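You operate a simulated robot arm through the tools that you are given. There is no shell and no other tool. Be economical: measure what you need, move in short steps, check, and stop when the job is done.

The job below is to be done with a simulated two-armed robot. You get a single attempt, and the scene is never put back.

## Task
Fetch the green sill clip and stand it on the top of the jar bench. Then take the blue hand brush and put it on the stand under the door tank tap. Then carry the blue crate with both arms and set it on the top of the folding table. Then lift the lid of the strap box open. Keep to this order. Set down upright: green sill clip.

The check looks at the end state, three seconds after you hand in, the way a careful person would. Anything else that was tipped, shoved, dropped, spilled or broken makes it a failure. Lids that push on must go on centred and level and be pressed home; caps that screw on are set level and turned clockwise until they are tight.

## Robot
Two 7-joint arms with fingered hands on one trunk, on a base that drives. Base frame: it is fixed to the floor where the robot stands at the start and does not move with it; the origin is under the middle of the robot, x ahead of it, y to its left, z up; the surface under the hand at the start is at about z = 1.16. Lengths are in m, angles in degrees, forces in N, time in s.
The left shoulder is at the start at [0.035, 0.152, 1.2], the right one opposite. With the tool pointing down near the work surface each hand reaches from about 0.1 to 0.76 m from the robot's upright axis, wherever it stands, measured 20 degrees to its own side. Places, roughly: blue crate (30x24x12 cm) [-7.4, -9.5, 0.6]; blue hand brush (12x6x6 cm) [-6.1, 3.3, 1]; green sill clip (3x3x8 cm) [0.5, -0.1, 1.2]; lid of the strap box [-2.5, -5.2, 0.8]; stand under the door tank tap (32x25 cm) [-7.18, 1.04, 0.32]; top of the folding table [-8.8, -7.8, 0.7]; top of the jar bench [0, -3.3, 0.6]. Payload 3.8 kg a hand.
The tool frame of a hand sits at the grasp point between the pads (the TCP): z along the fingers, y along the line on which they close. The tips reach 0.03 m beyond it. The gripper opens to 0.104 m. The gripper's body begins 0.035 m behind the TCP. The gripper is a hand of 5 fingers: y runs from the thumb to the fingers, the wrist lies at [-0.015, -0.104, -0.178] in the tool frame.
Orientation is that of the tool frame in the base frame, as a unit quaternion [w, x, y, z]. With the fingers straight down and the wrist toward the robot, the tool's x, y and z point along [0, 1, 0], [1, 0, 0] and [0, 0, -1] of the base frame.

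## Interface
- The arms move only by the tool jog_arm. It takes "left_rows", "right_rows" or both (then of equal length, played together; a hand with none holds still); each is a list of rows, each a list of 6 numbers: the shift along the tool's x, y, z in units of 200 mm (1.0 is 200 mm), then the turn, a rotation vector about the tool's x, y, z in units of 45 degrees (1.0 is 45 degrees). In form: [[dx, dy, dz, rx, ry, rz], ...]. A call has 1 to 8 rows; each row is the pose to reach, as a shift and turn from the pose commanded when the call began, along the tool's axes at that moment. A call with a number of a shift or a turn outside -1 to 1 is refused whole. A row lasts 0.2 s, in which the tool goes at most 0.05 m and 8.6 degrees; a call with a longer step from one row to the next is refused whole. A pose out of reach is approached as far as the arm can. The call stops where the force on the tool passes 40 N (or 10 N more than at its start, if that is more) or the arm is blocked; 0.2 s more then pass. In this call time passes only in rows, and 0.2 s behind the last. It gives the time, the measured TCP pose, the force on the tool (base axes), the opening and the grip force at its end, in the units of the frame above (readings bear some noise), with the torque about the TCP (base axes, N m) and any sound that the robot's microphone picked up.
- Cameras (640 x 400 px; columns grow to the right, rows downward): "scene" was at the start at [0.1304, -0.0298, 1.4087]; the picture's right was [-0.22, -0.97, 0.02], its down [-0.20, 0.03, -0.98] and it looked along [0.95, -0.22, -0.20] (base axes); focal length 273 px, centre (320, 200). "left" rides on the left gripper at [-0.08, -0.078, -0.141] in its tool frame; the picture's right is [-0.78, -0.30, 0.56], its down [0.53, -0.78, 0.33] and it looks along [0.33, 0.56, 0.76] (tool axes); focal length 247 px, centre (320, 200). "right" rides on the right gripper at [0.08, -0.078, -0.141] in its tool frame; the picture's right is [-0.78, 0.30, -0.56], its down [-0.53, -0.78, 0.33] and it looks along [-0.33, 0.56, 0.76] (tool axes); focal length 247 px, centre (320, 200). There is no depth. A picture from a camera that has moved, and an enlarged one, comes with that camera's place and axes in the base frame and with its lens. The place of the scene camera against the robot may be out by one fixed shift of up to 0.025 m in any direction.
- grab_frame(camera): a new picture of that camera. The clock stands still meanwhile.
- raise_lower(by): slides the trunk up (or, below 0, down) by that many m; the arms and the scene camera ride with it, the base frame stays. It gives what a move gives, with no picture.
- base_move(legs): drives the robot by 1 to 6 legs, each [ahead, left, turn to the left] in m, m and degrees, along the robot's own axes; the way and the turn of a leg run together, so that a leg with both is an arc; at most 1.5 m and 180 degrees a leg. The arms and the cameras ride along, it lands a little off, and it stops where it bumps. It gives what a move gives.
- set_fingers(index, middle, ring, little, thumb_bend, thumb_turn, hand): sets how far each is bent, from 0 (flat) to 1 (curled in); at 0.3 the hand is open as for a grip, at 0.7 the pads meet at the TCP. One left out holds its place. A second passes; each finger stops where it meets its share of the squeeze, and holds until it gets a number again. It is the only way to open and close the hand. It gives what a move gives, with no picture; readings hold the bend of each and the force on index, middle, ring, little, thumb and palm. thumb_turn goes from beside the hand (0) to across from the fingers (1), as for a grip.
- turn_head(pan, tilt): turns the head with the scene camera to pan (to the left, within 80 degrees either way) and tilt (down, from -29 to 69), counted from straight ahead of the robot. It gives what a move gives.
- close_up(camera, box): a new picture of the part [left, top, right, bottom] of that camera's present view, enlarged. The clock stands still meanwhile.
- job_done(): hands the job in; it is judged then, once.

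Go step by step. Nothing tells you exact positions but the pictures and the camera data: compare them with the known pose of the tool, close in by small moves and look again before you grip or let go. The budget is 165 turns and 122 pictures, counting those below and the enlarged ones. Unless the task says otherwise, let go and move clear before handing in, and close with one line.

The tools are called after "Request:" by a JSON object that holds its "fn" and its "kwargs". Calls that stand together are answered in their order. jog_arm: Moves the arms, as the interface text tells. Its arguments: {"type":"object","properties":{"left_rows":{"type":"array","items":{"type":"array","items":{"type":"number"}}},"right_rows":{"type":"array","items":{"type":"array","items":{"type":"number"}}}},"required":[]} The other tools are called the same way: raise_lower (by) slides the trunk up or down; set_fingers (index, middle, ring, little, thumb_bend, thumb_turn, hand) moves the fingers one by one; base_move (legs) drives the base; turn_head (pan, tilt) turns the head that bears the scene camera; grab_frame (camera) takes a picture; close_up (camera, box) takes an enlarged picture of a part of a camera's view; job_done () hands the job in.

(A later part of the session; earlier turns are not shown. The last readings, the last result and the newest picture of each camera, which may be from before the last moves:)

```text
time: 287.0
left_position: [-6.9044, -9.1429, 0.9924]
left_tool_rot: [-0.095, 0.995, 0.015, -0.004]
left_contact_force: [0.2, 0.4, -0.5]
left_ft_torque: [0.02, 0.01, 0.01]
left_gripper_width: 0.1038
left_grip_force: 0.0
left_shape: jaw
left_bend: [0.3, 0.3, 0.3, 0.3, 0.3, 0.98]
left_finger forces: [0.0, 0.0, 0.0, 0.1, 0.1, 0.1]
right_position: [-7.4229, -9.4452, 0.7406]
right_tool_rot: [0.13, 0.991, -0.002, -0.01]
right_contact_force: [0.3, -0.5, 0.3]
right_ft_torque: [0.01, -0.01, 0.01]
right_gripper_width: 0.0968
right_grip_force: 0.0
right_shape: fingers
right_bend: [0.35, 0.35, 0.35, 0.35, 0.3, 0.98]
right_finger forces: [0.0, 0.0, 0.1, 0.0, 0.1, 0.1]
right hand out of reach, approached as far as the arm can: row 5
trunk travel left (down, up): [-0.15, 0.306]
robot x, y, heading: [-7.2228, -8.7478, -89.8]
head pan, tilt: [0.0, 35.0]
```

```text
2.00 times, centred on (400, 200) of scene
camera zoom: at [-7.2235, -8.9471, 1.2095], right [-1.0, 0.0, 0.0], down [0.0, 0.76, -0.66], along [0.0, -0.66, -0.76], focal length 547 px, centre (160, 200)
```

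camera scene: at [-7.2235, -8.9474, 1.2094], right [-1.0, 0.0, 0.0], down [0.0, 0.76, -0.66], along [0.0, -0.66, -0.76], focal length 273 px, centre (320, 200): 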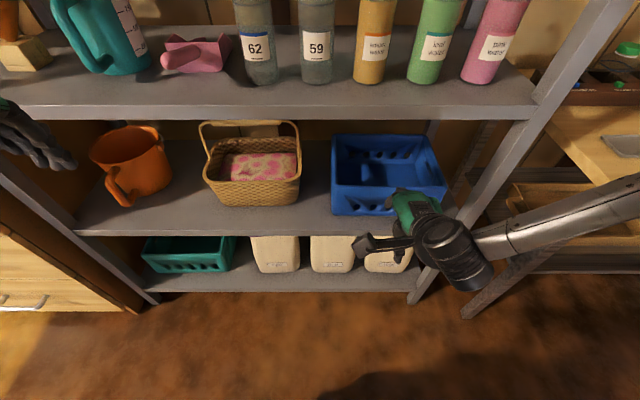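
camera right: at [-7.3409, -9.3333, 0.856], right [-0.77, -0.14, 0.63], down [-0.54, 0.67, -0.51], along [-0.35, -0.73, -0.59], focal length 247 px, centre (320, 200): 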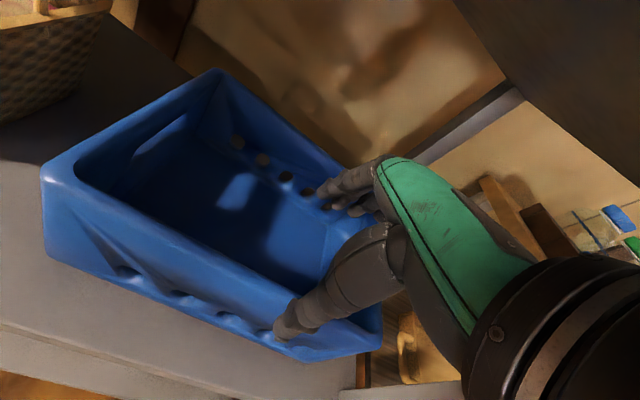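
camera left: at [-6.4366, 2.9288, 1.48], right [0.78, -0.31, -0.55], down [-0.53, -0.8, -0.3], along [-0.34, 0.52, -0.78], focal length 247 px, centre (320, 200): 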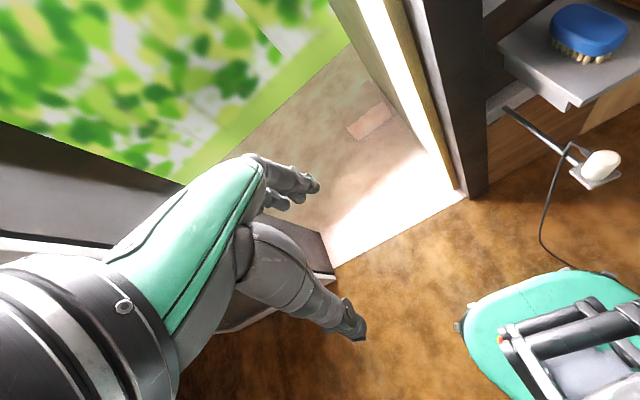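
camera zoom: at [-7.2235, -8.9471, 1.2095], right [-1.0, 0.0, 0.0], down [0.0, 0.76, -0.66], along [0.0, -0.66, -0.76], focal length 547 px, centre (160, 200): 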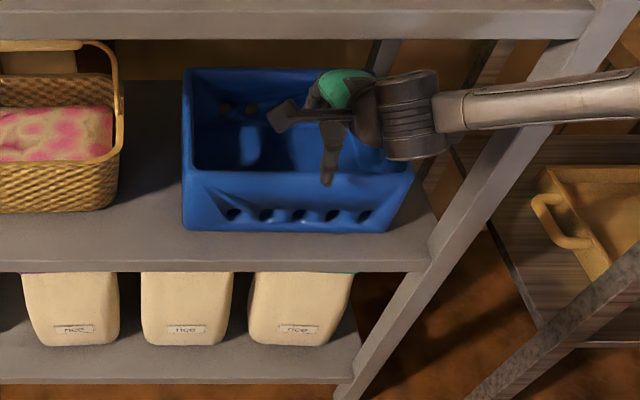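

The side walls have handle slots, which will help later. The arm is at full stretch, so I'll draw the hand back 9 cm, drive the base 10 cm forward and then lower over the front wall.

Request:
{"fn": "jog_arm", "kwargs": {"right_rows": [[0, -0.2, -0.06, 0, 0, 0], [0, -0.44, -0.12, 0, 0, 0]]}}

Request:
{"fn": "base_move", "kwargs": {"legs": [[0.1, 0, 0]]}}

Request:
{"fn": "grab_frame", "kwargs": {"camera": "right"}}

```text
time: 287.6
left_position: [-6.9042, -9.1411, 0.9932]
left_tool_rot: [-0.095, 0.995, 0.015, -0.004]
left_contact_force: [-0.4, 0.4, 0.1]
left_ft_torque: [0.0, 0.0, -0.02]
left_gripper_width: 0.1038
left_grip_force: 0.0
left_shape: jaw
left_bend: [0.3, 0.3, 0.3, 0.3, 0.3, 0.98]
left_finger forces: [0.0, 0.0, 0.1, 0.1, 0.0, 0.1]
right_position: [-7.4214, -9.3542, 0.7436]
right_tool_rot: [0.131, 0.991, -0.004, -0.01]
right_contact_force: [0.4, 1.1, -0.7]
right_ft_torque: [-0.02, 0.0, -0.02]
right_gripper_width: 0.097
right_grip_force: 0.1
right_shape: fingers
right_bend: [0.35, 0.35, 0.35, 0.35, 0.3, 0.98]
right_finger forces: [0.1, 0.0, 0.0, 0.0, 0.1, 0.1]
trunk travel left (down, up): [-0.15, 0.306]
robot x, y, heading: [-7.2236, -8.7433, -89.8]
head pan, tilt: [0.0, 35.0]
```

```text
time: 288.8
left_position: [-6.9048, -9.2441, 0.9922]
left_tool_rot: [-0.096, 0.995, 0.015, -0.004]
left_contact_force: [-0.7, 0.2, 0.4]
left_ft_torque: [0.03, 0.0, 0.01]
left_gripper_width: 0.1037
left_grip_force: 0.1
left_shape: jaw
left_bend: [0.3, 0.3, 0.3, 0.3, 0.3, 0.98]
left_finger forces: [0.0, 0.0, 0.0, 0.1, 0.0, 0.0]
right_position: [-7.4223, -9.4549, 0.7414]
right_tool_rot: [0.129, 0.992, -0.005, -0.01]
right_contact_force: [-0.1, -0.6, -0.1]
right_ft_torque: [0.0, 0.0, 0.0]
right_gripper_width: 0.097
right_grip_force: 0.0
right_shape: fingers
right_bend: [0.35, 0.35, 0.35, 0.35, 0.3, 0.98]
right_finger forces: [0.0, 0.0, 0.0, 0.0, 0.1, 0.1]
trunk travel left (down, up): [-0.15, 0.306]
robot x, y, heading: [-7.2277, -8.8456, -90.1]
head pan, tilt: [0.0, 35.0]
```

```text
36 pictures are left
camera right: at [-7.3401, -9.3441, 0.8573], right [-0.77, -0.13, 0.63], down [-0.54, 0.67, -0.51], along [-0.35, -0.73, -0.59], focal length 247 px, centre (320, 200)
```

right: 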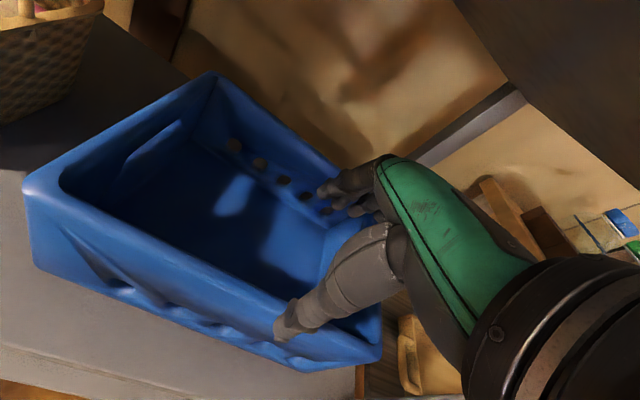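

The wall is between thumb and fingers. I'll lower over it and close.

Request:
{"fn": "jog_arm", "kwargs": {"right_rows": [[0, -0.05, 0.15, 0, 0, 0], [0, -0.1, 0.3, 0, 0, 0], [0, -0.16, 0.48, 0, 0, 0]]}}

Request:
{"fn": "set_fingers", "kwargs": {"hand": "right", "index": 0.75, "middle": 0.75, "ring": 0.75, "little": 0.75, "thumb_bend": 0.75, "thumb_turn": 1}}

Request:
{"fn": "grab_frame", "kwargs": {"camera": "right"}}

```text
time: 289.6
left_position: [-6.9045, -9.2436, 0.9931]
left_tool_rot: [-0.095, 0.995, 0.014, -0.004]
left_contact_force: [-0.8, 0.1, 0.4]
left_ft_torque: [-0.01, -0.01, 0.02]
left_gripper_width: 0.1037
left_grip_force: 0.1
left_shape: jaw
left_bend: [0.3, 0.3, 0.3, 0.3, 0.3, 0.98]
left_finger forces: [0.0, 0.0, 0.0, 0.1, 0.1, 0.0]
right_position: [-7.4131, -9.4613, 0.6871]
right_tool_rot: [0.113, 0.993, -0.011, -0.017]
right_contact_force: [0.6, 0.4, 0.3]
right_ft_torque: [0.02, -0.04, 0.01]
right_gripper_width: 0.0976
right_grip_force: 0.2
right_shape: fingers
right_bend: [0.35, 0.35, 0.35, 0.35, 0.29, 0.97]
right_finger forces: [0.0, 0.1, 0.1, 0.0, 0.5, 0.0]
right hand out of reach, approached as far as the arm can: row 1, 2, 3
trunk travel left (down, up): [-0.15, 0.306]
robot x, y, heading: [-7.2238, -8.8439, -90.2]
head pan, tilt: [0.0, 35.0]
```

```text
time: 290.6
left_position: [-6.9049, -9.2432, 0.9922]
left_tool_rot: [-0.096, 0.995, 0.014, -0.004]
left_contact_force: [-1.0, -0.1, 0.0]
left_ft_torque: [0.0, -0.03, -0.04]
left_gripper_width: 0.104
left_grip_force: 0.1
left_shape: jaw
left_bend: [0.3, 0.3, 0.3, 0.3, 0.3, 0.98]
left_finger forces: [0.0, 0.1, 0.1, 0.1, 0.0, 0.0]
right_position: [-7.4126, -9.4638, 0.6869]
right_tool_rot: [0.114, 0.993, -0.01, -0.016]
right_contact_force: [0.1, 0.0, -0.1]
right_ft_torque: [0.25, -0.11, 0.16]
right_gripper_width: 0.0118
right_grip_force: 15.8
right_shape: fingers
right_bend: [0.74, 0.74, 0.73, 0.74, 0.62, 1.0]
right_finger forces: [5.5, 4.4, 4.0, 1.9, 16.0, 0.1]
trunk travel left (down, up): [-0.15, 0.306]
robot x, y, heading: [-7.2248, -8.8502, -90.2]
head pan, tilt: [0.0, 35.0]
```

```text
35 pictures are left
camera right: at [-7.327, -9.3569, 0.8042], right [-0.76, -0.14, 0.63], down [-0.53, 0.69, -0.48], along [-0.37, -0.7, -0.61], focal length 247 px, centre (320, 200)
```

right: 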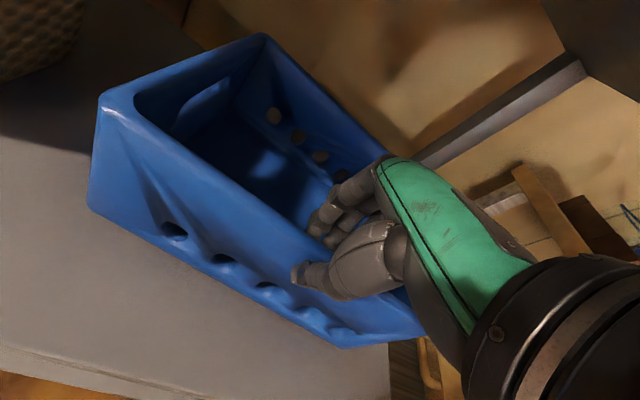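

The front wall is gripped (12 mm, 16 N). I'll back the base 17 cm to draw the crate out.

Request:
{"fn": "base_move", "kwargs": {"legs": [[-0.17, 0.015, 0]]}}

Request:
{"fn": "grab_frame", "kwargs": {"camera": "scene"}}

```text
time: 292.0
left_position: [-6.8886, -9.0737, 0.9934]
left_tool_rot: [-0.095, 0.995, 0.015, -0.003]
left_contact_force: [-0.9, -0.7, -1.2]
left_ft_torque: [-0.04, -0.01, 0.0]
left_gripper_width: 0.104
left_grip_force: 0.0
left_shape: jaw
left_bend: [0.3, 0.3, 0.3, 0.3, 0.3, 0.98]
left_finger forces: [0.0, 0.0, 0.1, 0.0, 0.1, 0.1]
right_position: [-7.3972, -9.2921, 0.6857]
right_tool_rot: [0.114, 0.993, -0.011, -0.017]
right_contact_force: [0.2, -0.9, -3.6]
right_ft_torque: [0.13, -0.1, 0.04]
right_gripper_width: 0.0116
right_grip_force: 15.1
right_shape: fingers
right_bend: [0.74, 0.74, 0.74, 0.75, 0.64, 0.99]
right_finger forces: [8.5, 4.2, 2.4, 0.1, 14.8, 0.1]
trunk travel left (down, up): [-0.15, 0.306]
robot x, y, heading: [-7.207, -8.6789, -90.0]
head pan, tilt: [0.0, 35.0]
```

```text
34 pictures are left
camera scene: at [-7.2082, -8.878, 1.2093], right [-1.0, 0.0, 0.0], down [0.0, 0.76, -0.66], along [0.0, -0.66, -0.76], focal length 273 px, centre (320, 200)
```

scene: 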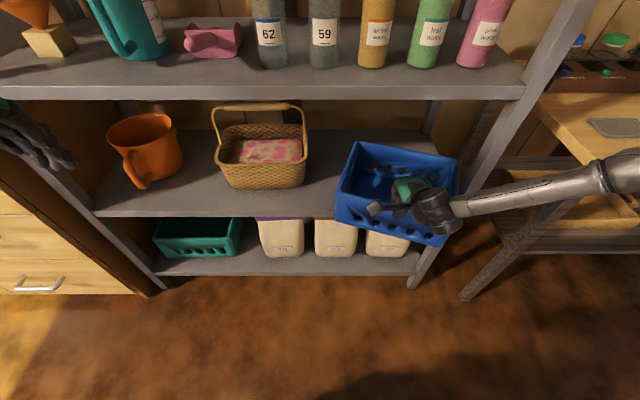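

The crate came out about 17 cm but yawed some 13°, with its right side leading. I'll straighten it by turning the gripping hand.

Request:
{"fn": "jog_arm", "kwargs": {"right_rows": [[0.02, 0, 0, 0, 0, -0.1], [0.04, 0, 0, 0, 0, -0.2], [0.05, 0, 0, 0, 0, -0.3]]}}

Request:
{"fn": "grab_frame", "kwargs": {"camera": "scene"}}

```text
time: 292.8
left_position: [-6.89, -9.0735, 0.9938]
left_tool_rot: [-0.096, 0.995, 0.016, -0.004]
left_contact_force: [-0.2, 0.2, 0.7]
left_ft_torque: [-0.04, 0.05, -0.03]
left_gripper_width: 0.1036
left_grip_force: 0.0
left_shape: jaw
left_bend: [0.3, 0.3, 0.3, 0.3, 0.3, 0.98]
left_finger forces: [0.1, 0.1, 0.0, 0.0, 0.1, 0.0]
right_position: [-7.3826, -9.3001, 0.6996]
right_tool_rot: [0.105, 0.988, 0.107, -0.032]
right_contact_force: [-0.3, 0.3, -3.3]
right_ft_torque: [0.17, -0.02, -0.18]
right_gripper_width: 0.013
right_grip_force: 16.0
right_shape: fingers
right_bend: [0.73, 0.74, 0.75, 0.75, 0.65, 0.98]
right_finger forces: [12.6, 2.6, 0.0, 0.0, 15.0, 0.0]
right hand out of reach, approached as far as the arm can: row 1, 2, 3
trunk travel left (down, up): [-0.15, 0.306]
robot x, y, heading: [-7.2023, -8.6771, -90.1]
head pan, tilt: [0.0, 35.0]
```

```text
33 pictures are left
camera scene: at [-7.2085, -8.8787, 1.2093], right [-1.0, 0.0, 0.0], down [0.0, 0.76, -0.65], along [0.0, -0.65, -0.76], focal length 273 px, centre (320, 200)
```

scene: 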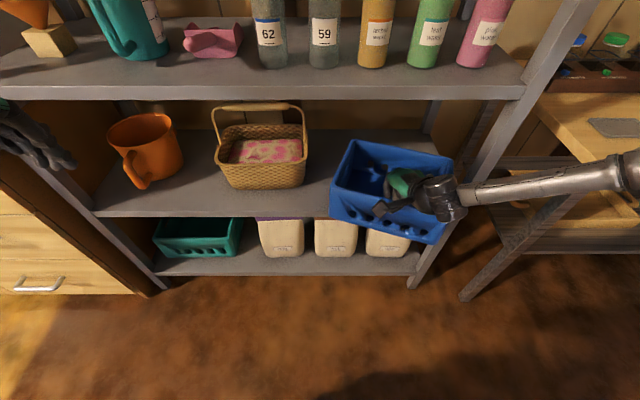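

It's still yawed about 15° but sits stably, so I'll match it by turning the robot instead. I'll release the front wall, lift the hand clear, and turn the base about 15° right to face it squarely.

Request:
{"fn": "set_fingers", "kwargs": {"hand": "right", "index": 0.5, "middle": 0.5, "ring": 0.5, "little": 0.5, "thumb_bend": 0.3}}

Request:
{"fn": "jog_arm", "kwargs": {"right_rows": [[0, 0, -0.2, 0, 0, 0], [0, 0, -0.4, 0, 0, 0], [0, -0.15, -0.55, 0, 0, 0], [-0.1, -0.3, -0.7, 0, 0, 0], [-0.25, -0.45, -0.7, 0, 0, 0]]}}

Request:
{"fn": "base_move", "kwargs": {"legs": [[-0.05, 0, -15]]}}

Request:
{"fn": "grab_frame", "kwargs": {"camera": "scene"}}

```text
time: 293.8
left_position: [-6.8878, -9.0741, 0.9937]
left_tool_rot: [-0.095, 0.995, 0.015, -0.004]
left_contact_force: [0.3, -1.2, 0.2]
left_ft_torque: [0.03, 0.02, -0.01]
left_gripper_width: 0.1037
left_grip_force: 0.1
left_shape: jaw
left_bend: [0.3, 0.3, 0.3, 0.3, 0.3, 0.98]
left_finger forces: [0.0, 0.0, 0.0, 0.0, 0.0, 0.1]
right_position: [-7.3811, -9.2999, 0.7001]
right_tool_rot: [0.106, 0.988, 0.106, -0.031]
right_contact_force: [0.3, -0.1, -0.1]
right_ft_torque: [0.0, 0.02, -0.01]
right_gripper_width: 0.0771
right_grip_force: 0.1
right_shape: fingers
right_bend: [0.5, 0.5, 0.5, 0.5, 0.3, 0.98]
right_finger forces: [0.1, 0.0, 0.1, 0.1, 0.1, 0.1]
trunk travel left (down, up): [-0.15, 0.306]
robot x, y, heading: [-7.2055, -8.6754, -89.9]
head pan, tilt: [0.0, 35.0]
```

```text
time: 295.0
left_position: [-6.8903, -9.0731, 0.9929]
left_tool_rot: [-0.095, 0.995, 0.015, -0.003]
left_contact_force: [-0.8, -0.1, -0.2]
left_ft_torque: [0.0, -0.02, 0.01]
left_gripper_width: 0.1037
left_grip_force: 0.0
left_shape: jaw
left_bend: [0.3, 0.3, 0.3, 0.3, 0.3, 0.98]
left_finger forces: [0.0, 0.1, 0.0, 0.0, 0.0, 0.0]
right_position: [-7.447, -9.1885, 0.8229]
right_tool_rot: [0.112, 0.987, 0.108, -0.029]
right_contact_force: [0.1, -0.3, 0.3]
right_ft_torque: [0.01, -0.05, 0.0]
right_gripper_width: 0.0774
right_grip_force: 0.0
right_shape: fingers
right_bend: [0.5, 0.5, 0.5, 0.5, 0.3, 0.98]
right_finger forces: [0.0, 0.0, 0.0, 0.0, 0.0, 0.0]
trunk travel left (down, up): [-0.15, 0.306]
robot x, y, heading: [-7.2069, -8.6778, -89.9]
head pan, tilt: [0.0, 35.0]
```

```text
time: 296.3
left_position: [-6.9961, -9.0933, 0.9929]
left_tool_rot: [-0.095, 0.989, -0.115, 0.009]
left_contact_force: [0.6, -0.3, 0.0]
left_ft_torque: [0.02, -0.02, 0.01]
left_gripper_width: 0.1041
left_grip_force: 0.1
left_shape: jaw
left_bend: [0.3, 0.3, 0.3, 0.3, 0.3, 0.98]
left_finger forces: [0.1, 0.0, 0.0, 0.1, 0.0, 0.0]
right_position: [-7.5636, -9.0602, 0.8218]
right_tool_rot: [0.106, 0.993, -0.023, -0.045]
right_contact_force: [-0.1, 0.5, -0.1]
right_ft_torque: [0.03, 0.0, 0.03]
right_gripper_width: 0.0775
right_grip_force: 0.1
right_shape: fingers
right_bend: [0.5, 0.5, 0.5, 0.5, 0.3, 0.98]
right_finger forces: [0.0, 0.0, 0.0, 0.0, 0.0, 0.0]
trunk travel left (down, up): [-0.15, 0.306]
robot x, y, heading: [-7.1986, -8.6292, -105.0]
head pan, tilt: [0.0, 35.0]
```

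```text
32 pictures are left
camera scene: at [-7.2512, -8.8226, 1.2094], right [-0.97, 0.26, 0.0], down [0.2, 0.73, -0.66], along [-0.17, -0.63, -0.76], focal length 273 px, centre (320, 200)
```

scene: 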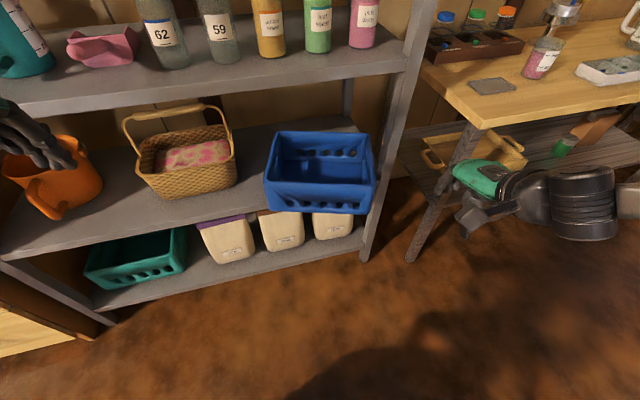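

The crate now faces the robot squarely (front corners about (-7.25, -9.39) and (-7.54, -9.30)). I'll reorient both hands to clamp the side walls, with fingers outside and thumbs inside. I'll do this in free space.

Request:
{"fn": "jog_arm", "kwargs": {"right_rows": [[0, 0, 0, 0.035, 0.009, 0.155], [0, 0, 0, 0.07, 0.018, 0.31], [0, 0, 0, 0.106, 0.026, 0.464], [0, 0, 0, 0.141, 0.035, 0.619], [0, 0, 0, 0.176, 0.044, 0.774]], "left_rows": [[0, 0, 0, 0.005, -0.029, -0.125], [0, 0, 0, 0.009, -0.057, -0.25], [0, 0, 0, 0.014, -0.086, -0.375], [0, 0, 0, 0.018, -0.114, -0.5], [0, 0, 0, 0.023, -0.143, -0.625]]}}

Request:
{"fn": "jog_arm", "kwargs": {"right_rows": [[0, 0, 0, 0.035, 0.009, 0.155], [0, 0, 0, 0.07, 0.018, 0.31], [0, 0, 0, 0.106, 0.026, 0.464], [0, 0, 0, 0.141, 0.035, 0.619], [0, 0, 0, 0.176, 0.044, 0.774]], "left_rows": [[0, 0, 0, 0.005, -0.029, -0.125], [0, 0, 0, 0.009, -0.057, -0.25], [0, 0, 0, 0.014, -0.086, -0.375], [0, 0, 0, 0.018, -0.114, -0.5], [0, 0, 0, 0.023, -0.143, -0.625]]}}

Request:
{"fn": "jog_arm", "kwargs": {"right_rows": [[0, 0, 0, 0.035, 0.009, 0.155], [0, 0, 0, 0.07, 0.018, 0.31], [0, 0, 0, 0.106, 0.026, 0.464], [0, 0, 0, 0.141, 0.035, 0.619], [0, 0, 0, 0.176, 0.044, 0.774]], "left_rows": [[0, 0, 0, 0.005, -0.029, -0.125], [0, 0, 0, 0.009, -0.057, -0.25], [0, 0, 0, 0.014, -0.086, -0.375], [0, 0, 0, 0.018, -0.114, -0.5], [0, 0, 0, 0.023, -0.143, -0.625]]}}

Request:
{"fn": "grab_frame", "kwargs": {"camera": "scene"}}

```text
time: 297.5
left_position: [-6.997, -9.0944, 0.9932]
left_tool_rot: [-0.105, 0.985, 0.135, -0.023]
left_contact_force: [0.2, 0.3, -1.2]
left_ft_torque: [0.02, 0.01, 0.01]
left_gripper_width: 0.1037
left_grip_force: 0.0
left_shape: jaw
left_bend: [0.3, 0.3, 0.3, 0.3, 0.3, 0.98]
left_finger forces: [0.0, 0.0, 0.0, 0.0, 0.1, 0.0]
right_position: [-7.564, -9.0616, 0.8219]
right_tool_rot: [0.047, 0.946, -0.32, 0.008]
right_contact_force: [-0.8, 0.2, -0.5]
right_ft_torque: [0.01, 0.01, 0.0]
right_gripper_width: 0.0775
right_grip_force: 0.1
right_shape: fingers
right_bend: [0.5, 0.5, 0.5, 0.5, 0.3, 0.98]
right_finger forces: [0.0, 0.1, 0.0, 0.0, 0.0, 0.0]
trunk travel left (down, up): [-0.15, 0.306]
robot x, y, heading: [-7.2012, -8.6265, -105.1]
head pan, tilt: [0.0, 35.0]
```

```text
time: 298.7
left_position: [-6.9947, -9.0939, 0.9913]
left_tool_rot: [-0.108, 0.919, 0.376, -0.053]
left_contact_force: [-0.1, 0.0, 0.8]
left_ft_torque: [0.0, 0.02, 0.02]
left_gripper_width: 0.1039
left_grip_force: 0.0
left_shape: jaw
left_bend: [0.3, 0.3, 0.3, 0.3, 0.3, 0.98]
left_finger forces: [0.0, 0.0, 0.0, 0.1, 0.0, 0.0]
right_position: [-7.5636, -9.0623, 0.823]
right_tool_rot: [-0.017, 0.807, -0.587, 0.059]
right_contact_force: [0.7, -0.7, 0.2]
right_ft_torque: [0.01, -0.02, 0.0]
right_gripper_width: 0.0773
right_grip_force: 0.0
right_shape: fingers
right_bend: [0.5, 0.5, 0.5, 0.5, 0.3, 0.98]
right_finger forces: [0.0, 0.0, 0.0, 0.0, 0.0, 0.0]
trunk travel left (down, up): [-0.15, 0.306]
robot x, y, heading: [-7.2023, -8.6272, -104.9]
head pan, tilt: [0.0, 35.0]
```

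```text
time: 299.9
left_position: [-6.996, -9.0929, 0.9929]
left_tool_rot: [-0.105, 0.795, 0.593, -0.078]
left_contact_force: [0.6, 0.4, 0.3]
left_ft_torque: [0.02, 0.01, 0.0]
left_gripper_width: 0.1038
left_grip_force: 0.0
left_shape: jaw
left_bend: [0.3, 0.3, 0.3, 0.3, 0.3, 0.98]
left_finger forces: [0.0, 0.0, 0.1, 0.0, 0.0, 0.0]
right_position: [-7.5631, -9.0616, 0.8224]
right_tool_rot: [0.078, -0.591, 0.796, -0.105]
right_contact_force: [-0.2, -0.8, 0.7]
right_ft_torque: [-0.04, -0.01, -0.02]
right_gripper_width: 0.0774
right_grip_force: 0.0
right_shape: fingers
right_bend: [0.5, 0.5, 0.5, 0.5, 0.3, 0.98]
right_finger forces: [0.0, 0.1, 0.0, 0.0, 0.0, 0.0]
trunk travel left (down, up): [-0.15, 0.306]
robot x, y, heading: [-7.1987, -8.6262, -105.1]
head pan, tilt: [0.0, 35.0]
```

```text
31 pictures are left
camera scene: at [-7.2516, -8.823, 1.2093], right [-0.97, 0.26, 0.0], down [0.2, 0.73, -0.66], along [-0.17, -0.63, -0.76], focal length 273 px, centre (320, 200)
```

scene: 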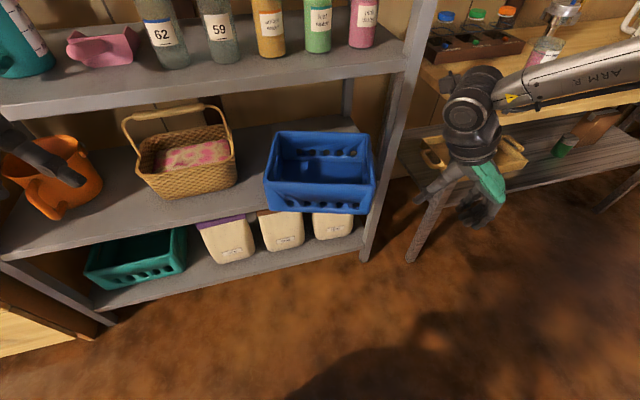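

Orientations are as planned. I'll lower the trunk a little, set the left hand's opening, bring the left hand down and back, and then drive 20 cm closer.

Request:
{"fn": "raise_lower", "kwargs": {"by": -0.09}}

Request:
{"fn": "set_fingers", "kwargs": {"hand": "left", "index": 0.5, "middle": 0.5, "ring": 0.5, "little": 0.5, "thumb_bend": 0.3}}

Request:
{"fn": "jog_arm", "kwargs": {"left_rows": [[0.1, 0.05, 0.15, 0, 0, 0], [0.2, 0.1, 0.3, 0, 0, 0], [0.3, 0.15, 0.5, 0, 0, 0], [0.3, 0.2, 0.7, 0, 0, 0]]}}

Request:
{"fn": "base_move", "kwargs": {"legs": [[0.2, 0, 0]]}}

Request:
{"fn": "grab_frame", "kwargs": {"camera": "scene"}}

```text
time: 301.2
left_position: [-6.9956, -9.0927, 0.9034]
left_tool_rot: [-0.105, 0.795, 0.592, -0.08]
left_contact_force: [-0.1, 0.1, 1.1]
left_ft_torque: [0.0, -0.01, 0.02]
left_gripper_width: 0.1041
left_grip_force: 0.1
left_shape: jaw
left_bend: [0.3, 0.3, 0.3, 0.3, 0.3, 0.98]
left_finger forces: [0.0, 0.0, 0.1, 0.0, 0.1, 0.0]
right_position: [-7.5642, -9.0613, 0.7342]
right_tool_rot: [0.078, -0.592, 0.795, -0.105]
right_contact_force: [0.2, 0.2, 0.1]
right_ft_torque: [0.0, 0.0, 0.03]
right_gripper_width: 0.0775
right_grip_force: 0.1
right_shape: fingers
right_bend: [0.5, 0.5, 0.5, 0.5, 0.3, 0.98]
right_finger forces: [0.0, 0.0, 0.0, 0.0, 0.0, 0.0]
trunk travel left (down, up): [-0.06, 0.396]
robot x, y, heading: [-7.1982, -8.6294, -105.0]
head pan, tilt: [0.0, 35.0]
```

```text
time: 302.2
left_position: [-6.9962, -9.0943, 0.9027]
left_tool_rot: [-0.105, 0.795, 0.592, -0.079]
left_contact_force: [-1.7, 0.5, -0.2]
left_ft_torque: [0.01, -0.02, 0.02]
left_gripper_width: 0.0777
left_grip_force: 0.0
left_shape: fingers
left_bend: [0.5, 0.5, 0.5, 0.5, 0.3, 0.98]
left_finger forces: [0.1, 0.1, 0.0, 0.0, 0.0, 0.1]
right_position: [-7.5638, -9.0605, 0.7308]
right_tool_rot: [0.079, -0.592, 0.795, -0.105]
right_contact_force: [-0.3, 0.3, 0.8]
right_ft_torque: [-0.02, 0.01, 0.0]
right_gripper_width: 0.0773
right_grip_force: 0.0
right_shape: fingers
right_bend: [0.5, 0.5, 0.5, 0.5, 0.3, 0.98]
right_finger forces: [0.0, 0.0, 0.1, 0.0, 0.0, 0.0]
trunk travel left (down, up): [-0.06, 0.396]
robot x, y, heading: [-7.2011, -8.6275, -105.0]
head pan, tilt: [0.0, 35.0]
```

```text
time: 303.2
left_position: [-6.9786, -9.0845, 0.7563]
left_tool_rot: [-0.108, 0.795, 0.592, -0.078]
left_contact_force: [0.1, 0.1, 0.6]
left_ft_torque: [-0.01, -0.03, 0.02]
left_gripper_width: 0.0778
left_grip_force: 0.0
left_shape: fingers
left_bend: [0.5, 0.5, 0.5, 0.5, 0.3, 0.98]
left_finger forces: [0.0, 0.0, 0.0, 0.0, 0.0, 0.0]
left hand out of reach, approached as far as the arm can: row 2, 3, 4
right_position: [-7.5639, -9.0618, 0.7308]
right_tool_rot: [0.077, -0.592, 0.795, -0.104]
right_contact_force: [-0.1, -0.9, 1.3]
right_ft_torque: [0.02, 0.03, 0.02]
right_gripper_width: 0.0779
right_grip_force: 0.1
right_shape: fingers
right_bend: [0.5, 0.5, 0.5, 0.5, 0.3, 0.98]
right_finger forces: [0.1, 0.1, 0.0, 0.0, 0.0, 0.0]
trunk travel left (down, up): [-0.06, 0.396]
robot x, y, heading: [-7.1943, -8.6291, -104.8]
head pan, tilt: [0.0, 35.0]
```

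```text
time: 304.8
left_position: [-7.0348, -9.2809, 0.7575]
left_tool_rot: [-0.106, 0.797, 0.59, -0.077]
left_contact_force: [0.3, -0.7, 0.2]
left_ft_torque: [0.02, -0.01, 0.03]
left_gripper_width: 0.0775
left_grip_force: 0.2
left_shape: fingers
left_bend: [0.5, 0.5, 0.5, 0.5, 0.3, 0.98]
left_finger forces: [0.0, 0.1, 0.0, 0.1, 0.1, 0.0]
right_position: [-7.6189, -9.2559, 0.7316]
right_tool_rot: [0.078, -0.59, 0.797, -0.105]
right_contact_force: [0.8, 0.7, 0.2]
right_ft_torque: [0.0, -0.01, 0.02]
right_gripper_width: 0.0775
right_grip_force: 0.0
right_shape: fingers
right_bend: [0.5, 0.5, 0.5, 0.5, 0.3, 0.98]
right_finger forces: [0.0, 0.0, 0.1, 0.0, 0.1, 0.0]
trunk travel left (down, up): [-0.06, 0.396]
robot x, y, heading: [-7.2532, -8.8252, -105.2]
head pan, tilt: [0.0, 35.0]
```

```text
30 pictures are left
camera scene: at [-7.3214, -9.0785, 1.0769], right [-0.96, 0.26, 0.0], down [0.22, 0.82, -0.52], along [-0.14, -0.51, -0.85], focal length 273 px, centre (320, 200)
```

scene: 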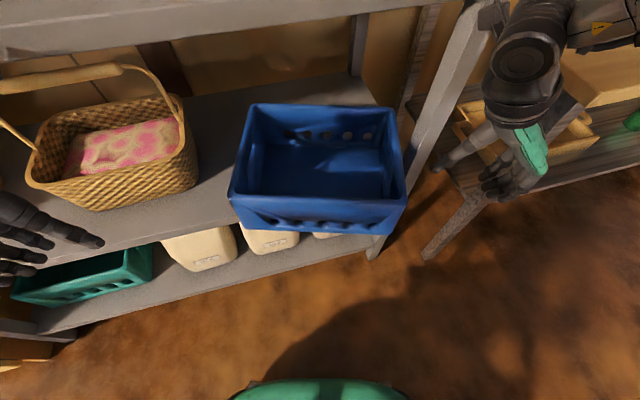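

Now I have an accurate overhead view. Right wall grip point is about (-7.547, -9.333), left wall about (-7.265, -9.459). I'll bring both hands to hover just above these walls.

Request:
{"fn": "jog_arm", "kwargs": {"left_rows": [[-0.19, -0.1, 0.04, 0, 0, 0], [-0.38, -0.2, 0.08, 0, 0, 0], [-0.57, -0.3, 0.12, 0, 0, 0], [-0.76, -0.4, 0.16, 0, 0, 0], [-0.95, -0.5, 0.2, 0, 0, 0]], "right_rows": [[0.05, -0.09, 0.02, 0, 0, 0], [0.1, -0.18, 0.05, 0, 0, 0], [0.16, -0.27, 0.07, 0, 0, 0], [0.21, -0.35, 0.09, 0, 0, 0], [0.264, -0.44, 0.11, 0, 0, 0]]}}

Request:
{"fn": "jog_arm", "kwargs": {"left_rows": [[-0.16, -0.08, 0.04, 0, 0, 0], [-0.32, -0.16, 0.08, 0, 0, 0], [-0.47, -0.24, 0.11, 0, 0, 0]]}}

Request:
{"fn": "grab_frame", "kwargs": {"camera": "scene"}}

```text
time: 306.2
left_position: [-7.1485, -9.3605, 0.7508]
left_tool_rot: [-0.114, 0.802, 0.583, -0.069]
left_contact_force: [-0.2, -0.7, 0.0]
left_ft_torque: [-0.02, 0.0, -0.01]
left_gripper_width: 0.0778
left_grip_force: 0.2
left_shape: fingers
left_bend: [0.5, 0.5, 0.5, 0.5, 0.3, 0.98]
left_finger forces: [0.0, 0.0, 0.0, 0.0, 0.0, 0.0]
right_position: [-7.4929, -9.3156, 0.7425]
right_tool_rot: [0.076, -0.615, 0.778, -0.109]
right_contact_force: [-0.6, 1.4, 0.2]
right_ft_torque: [-0.04, 0.02, 0.02]
right_gripper_width: 0.0773
right_grip_force: 0.1
right_shape: fingers
right_bend: [0.5, 0.5, 0.5, 0.5, 0.3, 0.98]
right_finger forces: [0.0, 0.0, 0.0, 0.0, 0.1, 0.1]
trunk travel left (down, up): [-0.06, 0.396]
robot x, y, heading: [-7.2323, -8.8001, -101.4]
head pan, tilt: [0.0, 35.0]
stopped in row 5 (left hand): the arm was blocked; the commanded pose is now the measured one
```

```text
time: 307.2
left_position: [-7.1405, -9.3582, 0.7412]
left_tool_rot: [-0.115, 0.79, 0.597, -0.075]
left_contact_force: [0.4, -0.4, -1.1]
left_ft_torque: [0.0, -0.06, 0.01]
left_gripper_width: 0.0778
left_grip_force: 0.1
left_shape: fingers
left_bend: [0.5, 0.5, 0.5, 0.5, 0.3, 0.98]
left_finger forces: [0.0, 0.0, 0.0, 0.1, 0.0, 0.0]
left hand out of reach, approached as far as the arm can: row 3
right_position: [-7.4271, -9.2926, 0.7401]
right_tool_rot: [0.082, -0.645, 0.753, -0.103]
right_contact_force: [0.2, 0.9, 0.6]
right_ft_torque: [-0.03, 0.01, 0.0]
right_gripper_width: 0.0772
right_grip_force: 0.2
right_shape: fingers
right_bend: [0.5, 0.5, 0.5, 0.5, 0.3, 0.98]
right_finger forces: [0.1, 0.1, 0.1, 0.0, 0.0, 0.0]
trunk travel left (down, up): [-0.06, 0.396]
robot x, y, heading: [-7.2056, -8.7585, -97.3]
head pan, tilt: [0.0, 35.0]
stopped in row 3 (left hand): the arm was blocked; the commanded pose is now the measured one
```

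```text
29 pictures are left
camera scene: at [-7.2383, -9.0041, 1.0804], right [-0.99, 0.13, 0.0], down [0.11, 0.84, -0.54], along [-0.07, -0.53, -0.84], focal length 273 px, centre (320, 200)
```

scene: 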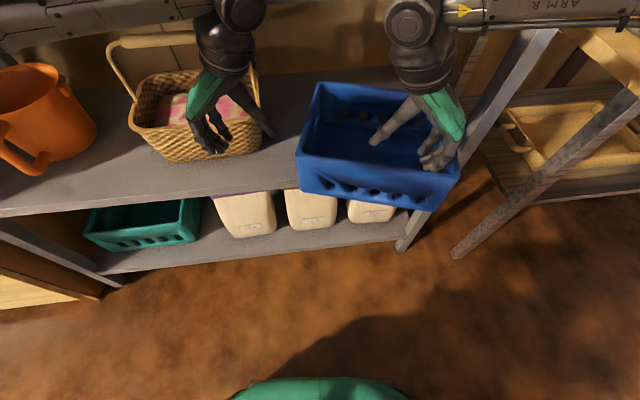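

The left forearm touched the upper shelf's edge and pushed the base back a little; nothing visibly moved. I'll back off and pitch both hands forward about 40°, so wrists and forearms stay outside the rack.

Request:
{"fn": "base_move", "kwargs": {"legs": [[-0.1, 0, 0], [0, 0, -7.7]]}}

Request:
{"fn": "jog_arm", "kwargs": {"right_rows": [[0, -0.1, 0, 0, 0.18, 0], [0, -0.2, 0, 0, 0.36, 0], [0, -0.2, 0, 0, 0.54, 0], [0, -0.2, 0, 0, 0.72, 0], [0, -0.2, 0, 0, 0.88, 0]], "left_rows": [[0, 0, 0, 0, -0.18, 0], [0, 0, 0, 0, -0.36, 0], [0, 0, 0, 0, -0.54, 0], [0, 0, 0, 0, -0.72, 0], [0, 0, 0, 0, -0.88, 0]]}}

Request:
{"fn": "grab_frame", "kwargs": {"camera": "scene"}}

```text
time: 308.9
left_position: [-7.2052, -9.2761, 0.7283]
left_tool_rot: [-0.122, 0.822, 0.553, -0.058]
left_contact_force: [-0.3, 0.4, -0.3]
left_ft_torque: [0.02, 0.0, -0.01]
left_gripper_width: 0.0777
left_grip_force: 0.1
left_shape: fingers
left_bend: [0.5, 0.5, 0.5, 0.5, 0.3, 0.98]
left_finger forces: [0.0, 0.0, 0.0, 0.0, 0.0, 0.0]
right_position: [-7.4865, -9.1702, 0.7322]
right_tool_rot: [0.08, -0.593, 0.794, -0.104]
right_contact_force: [-0.3, 0.5, -0.8]
right_ft_torque: [0.0, -0.05, 0.0]
right_gripper_width: 0.0773
right_grip_force: 0.0
right_shape: fingers
right_bend: [0.5, 0.5, 0.5, 0.5, 0.3, 0.98]
right_finger forces: [0.0, 0.0, 0.0, 0.0, 0.1, 0.0]
trunk travel left (down, up): [-0.06, 0.396]
robot x, y, heading: [-7.1944, -8.6554, -104.8]
head pan, tilt: [0.0, 35.0]
```

```text
time: 310.1
left_position: [-7.1963, -9.2935, 0.7396]
left_tool_rot: [0.072, 0.756, 0.56, -0.331]
left_contact_force: [-0.3, -0.1, 0.1]
left_ft_torque: [0.01, 0.0, -0.01]
left_gripper_width: 0.0777
left_grip_force: 0.1
left_shape: fingers
left_bend: [0.5, 0.5, 0.5, 0.5, 0.3, 0.98]
left_finger forces: [0.0, 0.1, 0.0, 0.0, 0.0, 0.0]
left hand out of reach, approached as far as the arm can: row 5
right_position: [-7.4493, -9.1807, 0.7439]
right_tool_rot: [-0.194, -0.522, 0.774, -0.3]
right_contact_force: [0.2, -0.5, 0.8]
right_ft_torque: [0.01, 0.02, 0.03]
right_gripper_width: 0.0777
right_grip_force: 0.1
right_shape: fingers
right_bend: [0.5, 0.5, 0.5, 0.5, 0.3, 0.98]
right_finger forces: [0.0, 0.0, 0.1, 0.0, 0.1, 0.1]
trunk travel left (down, up): [-0.06, 0.396]
robot x, y, heading: [-7.192, -8.6623, -104.7]
head pan, tilt: [0.0, 35.0]
```

```text
28 pictures are left
camera scene: at [-7.2606, -8.9138, 1.0771], right [-0.97, 0.25, 0.0], down [0.22, 0.82, -0.52], along [-0.13, -0.51, -0.85], focal length 273 px, centre (320, 200)
```

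scene: 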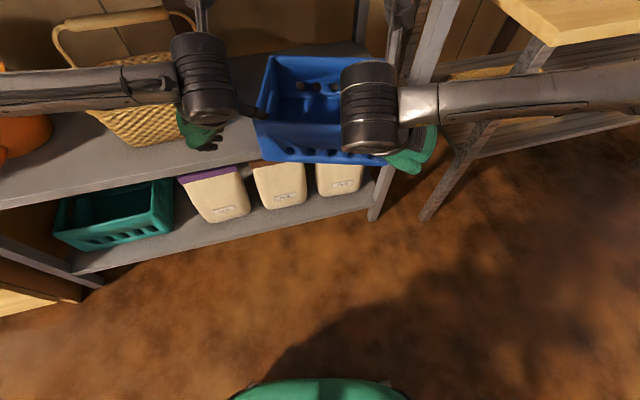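

The wrists are now well outside the rack and the crate hasn't moved. I'll drive 8 cm closer and bring both hands to hover over the side walls.

Request:
{"fn": "base_move", "kwargs": {"legs": [[0.08, 0, 0]]}}

Request:
{"fn": "jog_arm", "kwargs": {"right_rows": [[0.13, 0.09, 0.09, 0, 0, 0], [0.26, 0.17, 0.18, 0, 0, 0], [0.39, 0.26, 0.265, 0, 0, 0]], "left_rows": [[-0.11, -0.02, 0.1, 0, 0, 0], [-0.22, -0.04, 0.2, 0, 0, 0], [-0.33, -0.055, 0.3, 0, 0, 0]]}}

Request:
{"fn": "grab_frame", "kwargs": {"camera": "scene"}}

```text
time: 311.2
left_position: [-7.2165, -9.3697, 0.7392]
left_tool_rot: [0.071, 0.756, 0.561, -0.329]
left_contact_force: [-0.4, -0.3, -0.2]
left_ft_torque: [0.0, 0.04, -0.02]
left_gripper_width: 0.0778
left_grip_force: 0.0
left_shape: fingers
left_bend: [0.5, 0.5, 0.5, 0.5, 0.3, 0.98]
left_finger forces: [0.0, 0.1, 0.1, 0.1, 0.1, 0.0]
right_position: [-7.4694, -9.2579, 0.7425]
right_tool_rot: [-0.193, -0.524, 0.774, -0.298]
right_contact_force: [-0.1, -0.4, 0.3]
right_ft_torque: [-0.01, 0.01, 0.01]
right_gripper_width: 0.0774
right_grip_force: 0.1
right_shape: fingers
right_bend: [0.5, 0.5, 0.5, 0.5, 0.3, 0.98]
right_finger forces: [0.0, 0.1, 0.1, 0.0, 0.1, 0.0]
trunk travel left (down, up): [-0.06, 0.396]
robot x, y, heading: [-7.212, -8.7344, -104.7]
head pan, tilt: [0.0, 35.0]
```

```text
time: 312.0
left_position: [-7.2548, -9.4416, 0.733]
left_tool_rot: [0.071, 0.755, 0.561, -0.331]
left_contact_force: [0.3, -0.5, 0.6]
left_ft_torque: [-0.02, 0.02, -0.01]
left_gripper_width: 0.0777
left_grip_force: 0.2
left_shape: fingers
left_bend: [0.5, 0.5, 0.5, 0.5, 0.3, 0.98]
left_finger forces: [0.0, 0.0, 0.0, 0.0, 0.0, 0.0]
left hand out of reach, approached as far as the arm can: row 3
right_position: [-7.5456, -9.3331, 0.7391]
right_tool_rot: [-0.193, -0.523, 0.775, -0.298]
right_contact_force: [-0.7, 0.5, -0.4]
right_ft_torque: [0.02, -0.02, -0.01]
right_gripper_width: 0.0775
right_grip_force: 0.0
right_shape: fingers
right_bend: [0.5, 0.5, 0.5, 0.5, 0.3, 0.98]
right_finger forces: [0.1, 0.1, 0.0, 0.0, 0.1, 0.0]
trunk travel left (down, up): [-0.06, 0.396]
robot x, y, heading: [-7.2155, -8.7338, -104.7]
head pan, tilt: [0.0, 35.0]
```

```text
27 pictures are left
camera scene: at [-7.2806, -8.9913, 1.0766], right [-0.97, 0.25, 0.0], down [0.22, 0.82, -0.52], along [-0.13, -0.51, -0.85], focal length 273 px, centre (320, 200)
```

scene: 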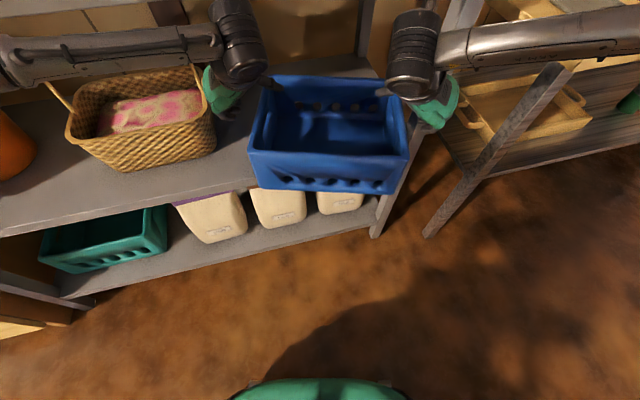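

Request:
{"fn": "grab_frame", "kwargs": {"camera": "right"}}

Request:
{"fn": "grab_frame", "kwargs": {"camera": "left"}}

```text
26 pictures are left
camera right: at [-7.5068, -9.316, 0.9142], right [0.01, 0.99, -0.14], down [0.93, -0.06, -0.37], along [-0.38, -0.12, -0.92], focal length 247 px, centre (320, 200)
```

right: 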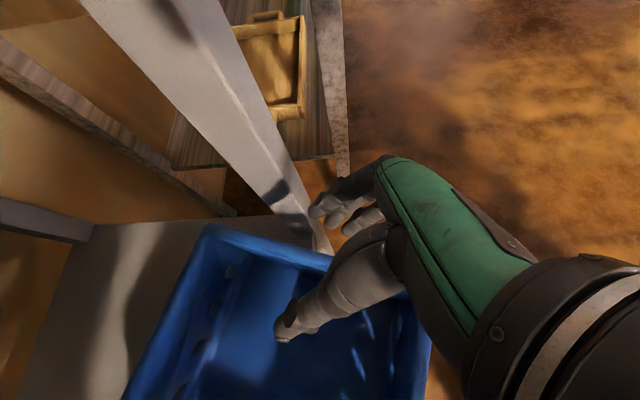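

```text
25 pictures are left
camera left: at [-7.2773, -9.4118, 0.9099], right [-0.62, -0.78, 0.1], down [-0.75, 0.55, -0.36], along [0.23, -0.3, -0.93], focal length 247 px, centre (320, 200)
```

left: 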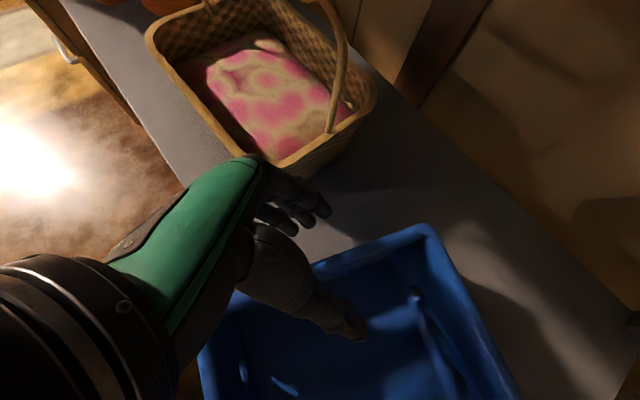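

Thumbs are inside and fingers outside on both walls. The right index is near the post, so I'll shift that hand 2 cm toward the front and lower both hands over the walls.

Request:
{"fn": "jog_arm", "kwargs": {"right_rows": [[-0.1, 0.0, -0.05, 0, 0, 0], [-0.21, 0.05, 0.08, 0, 0, 0], [-0.32, 0.1, 0.22, 0, 0, 0], [-0.42, 0.145, 0.35, 0, 0, 0]], "left_rows": [[0.07, 0.03, 0.11, 0, 0, 0], [0.14, 0.06, 0.22, 0, 0, 0], [0.21, 0.09, 0.33, 0, 0, 0], [0.29, 0.115, 0.44, 0, 0, 0]]}}

Request:
{"fn": "grab_frame", "kwargs": {"camera": "scene"}}

```text
time: 313.0
left_position: [-7.2306, -9.441, 0.6602]
left_tool_rot: [0.07, 0.758, 0.557, -0.332]
left_contact_force: [-6.7, 7.0, 9.1]
left_ft_torque: [0.09, 0.27, -0.07]
left_gripper_width: 0.088
left_grip_force: 6.9
left_shape: fingers
left_bend: [0.5, 0.5, 0.5, 0.5, 0.23, 0.96]
left_finger forces: [0.0, 0.1, 0.0, 0.0, 12.6, 0.0]
left hand out of reach, approached as far as the arm can: row 1, 2, 3, 4
right_position: [-7.5434, -9.3094, 0.6361]
right_tool_rot: [-0.196, -0.523, 0.771, -0.305]
right_contact_force: [6.1, -1.2, 15.6]
right_ft_torque: [0.29, -0.11, -0.13]
right_gripper_width: 0.0805
right_grip_force: 8.0
right_shape: fingers
right_bend: [0.5, 0.5, 0.5, 0.5, 0.3, 0.96]
right_finger forces: [0.0, 0.1, 0.1, 0.1, 15.6, 0.0]
right hand out of reach, approached as far as the arm can: row 4
trunk travel left (down, up): [-0.06, 0.396]
robot x, y, heading: [-7.2137, -8.7293, -104.9]
head pan, tilt: [0.0, 35.0]
```

```text
24 pictures are left
camera scene: at [-7.2791, -8.9855, 1.0794], right [-0.97, 0.25, 0.0], down [0.21, 0.82, -0.53], along [-0.13, -0.51, -0.85], focal length 273 px, centre (320, 200)
```

scene: 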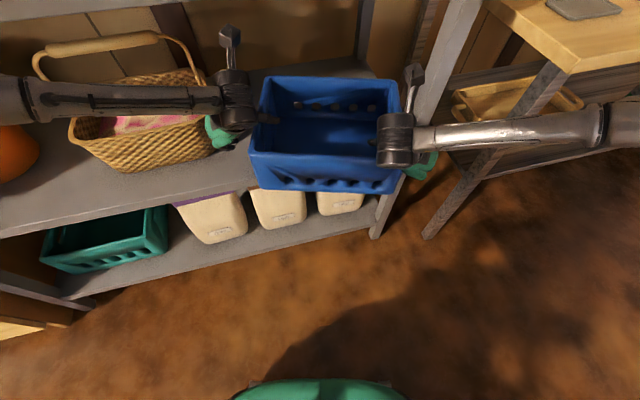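

Both thumbs are pressing on rims: the right thumb on the front rim because of the pitch, the left because the arm is at its reach limit. I'll back both hands up and out, reduce the right hand's pitch, and drive 8 cm closer.

Request:
{"fn": "jog_arm", "kwargs": {"right_rows": [[-0.03, -0.02, -0.14, 0, 0, 0], [-0.06, -0.04, -0.28, 0, -0.14, 0], [-0.09, -0.06, -0.4, 0, -0.28, 0], [-0.126, -0.08, -0.48, 0, -0.42, 0], [-0.126, -0.08, -0.48, 0, -0.55, 0]], "left_rows": [[0.02, -0.04, -0.14, 0, 0, 0], [0.04, -0.08, -0.28, 0, 0, 0], [0.06, -0.12, -0.42, 0, 0, 0], [0.08, -0.15, -0.56, 0, 0, 0], [0.08, -0.15, -0.56, 0, 0, 0]]}}

Request:
{"fn": "base_move", "kwargs": {"legs": [[0.08, 0, 0]]}}

Request:
{"fn": "grab_frame", "kwargs": {"camera": "scene"}}

```text
time: 314.2
left_position: [-7.2089, -9.3688, 0.7392]
left_tool_rot: [0.071, 0.756, 0.561, -0.331]
left_contact_force: [-0.7, 0.2, 0.0]
left_ft_torque: [0.01, 0.0, 0.03]
left_gripper_width: 0.078
left_grip_force: 0.0
left_shape: fingers
left_bend: [0.5, 0.5, 0.5, 0.5, 0.3, 0.97]
left_finger forces: [0.0, 0.1, 0.1, 0.0, 0.0, 0.0]
right_position: [-7.5225, -9.2341, 0.6886]
right_tool_rot: [-0.022, -0.575, 0.798, -0.178]
right_contact_force: [-1.0, -0.4, 0.2]
right_ft_torque: [-0.03, -0.06, 0.02]
right_gripper_width: 0.0773
right_grip_force: 0.6
right_shape: fingers
right_bend: [0.5, 0.5, 0.5, 0.5, 0.3, 0.97]
right_finger forces: [0.0, 0.1, 0.1, 0.0, 1.0, 0.1]
trunk travel left (down, up): [-0.06, 0.396]
robot x, y, heading: [-7.2115, -8.7367, -105.0]
head pan, tilt: [0.0, 35.0]
```

```text
time: 315.2
left_position: [-7.2283, -9.4468, 0.7392]
left_tool_rot: [0.07, 0.756, 0.561, -0.331]
left_contact_force: [-0.3, -0.2, -0.4]
left_ft_torque: [0.01, 0.02, 0.02]
left_gripper_width: 0.0778
left_grip_force: 0.2
left_shape: fingers
left_bend: [0.5, 0.5, 0.5, 0.5, 0.3, 0.97]
left_finger forces: [0.1, 0.0, 0.0, 0.1, 0.0, 0.1]
right_position: [-7.5426, -9.3117, 0.6882]
right_tool_rot: [-0.023, -0.575, 0.798, -0.181]
right_contact_force: [-0.5, -1.0, -0.1]
right_ft_torque: [0.04, -0.01, 0.01]
right_gripper_width: 0.0775
right_grip_force: 0.1
right_shape: fingers
right_bend: [0.5, 0.5, 0.5, 0.5, 0.3, 0.97]
right_finger forces: [0.0, 0.0, 0.0, 0.0, 0.1, 0.0]
trunk travel left (down, up): [-0.06, 0.396]
robot x, y, heading: [-7.2342, -8.8116, -105.1]
head pan, tilt: [0.0, 35.0]
```

```text
23 pictures are left
camera scene: at [-7.3016, -9.0691, 1.0767], right [-0.97, 0.25, 0.0], down [0.22, 0.82, -0.52], along [-0.13, -0.51, -0.85], focal length 273 px, centre (320, 200)
```

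scene: 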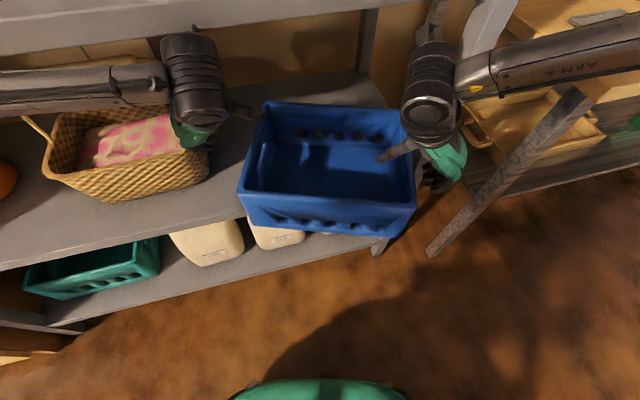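

Request:
{"fn": "jog_arm", "kwargs": {"right_rows": [[-0.025, 0.02, 0.07, 0, 0, 0], [-0.05, 0.035, 0.14, 0, 0, 0], [-0.08, 0.05, 0.21, 0, 0, 0], [-0.107, 0.07, 0.29, 0, 0, 0]], "left_rows": [[0.05, -0.1, 0.08, 0, 0, 0], [0.15, -0.08, 0.2, 0, 0, 0], [0.26, -0.03, 0.33, 0, 0, 0], [0.36, 0.02, 0.45, 0, 0, 0]]}}

Request:
{"fn": "close_up", "kwargs": {"camera": "scene", "box": [150, 50, 480, 250]}}

```text
time: 316.2
left_position: [-7.2339, -9.4841, 0.6812]
left_tool_rot: [0.064, 0.762, 0.556, -0.325]
left_contact_force: [-1.7, 2.2, 3.0]
left_ft_torque: [0.03, 0.22, -0.1]
left_gripper_width: 0.0823
left_grip_force: 2.1
left_shape: fingers
left_bend: [0.5, 0.5, 0.5, 0.5, 0.26, 0.97]
left_finger forces: [0.1, 0.0, 0.0, 0.1, 3.9, 0.0]
left hand out of reach, approached as far as the arm can: row 1, 2, 3, 4
right_position: [-7.5388, -9.3052, 0.6298]
right_tool_rot: [-0.025, -0.576, 0.797, -0.182]
right_contact_force: [1.0, -0.7, 9.1]
right_ft_torque: [0.01, -0.09, -0.03]
right_gripper_width: 0.0787
right_grip_force: 3.9
right_shape: fingers
right_bend: [0.5, 0.5, 0.5, 0.5, 0.3, 0.97]
right_finger forces: [0.0, 0.0, 0.0, 0.0, 8.1, 0.0]
trunk travel left (down, up): [-0.06, 0.396]
robot x, y, heading: [-7.2342, -8.8148, -104.7]
head pan, tilt: [0.0, 35.0]
```

```text
1.94 times, centred on (315, 150) of scene
camera zoom: at [-7.3005, -9.0658, 1.0782], right [-0.97, 0.25, 0.0], down [0.22, 0.82, -0.53], along [-0.13, -0.51, -0.85], focal length 530 px, centre (330, 297)
```

zoom: 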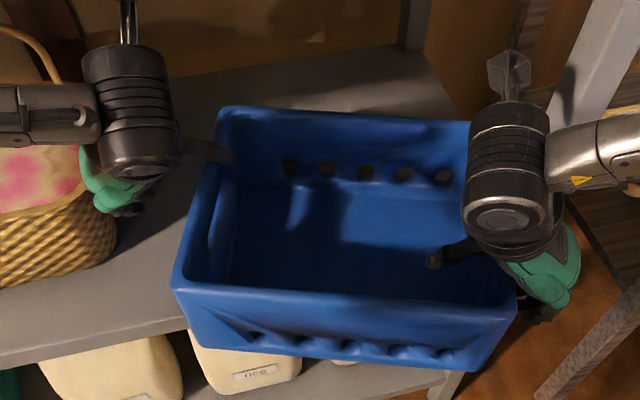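

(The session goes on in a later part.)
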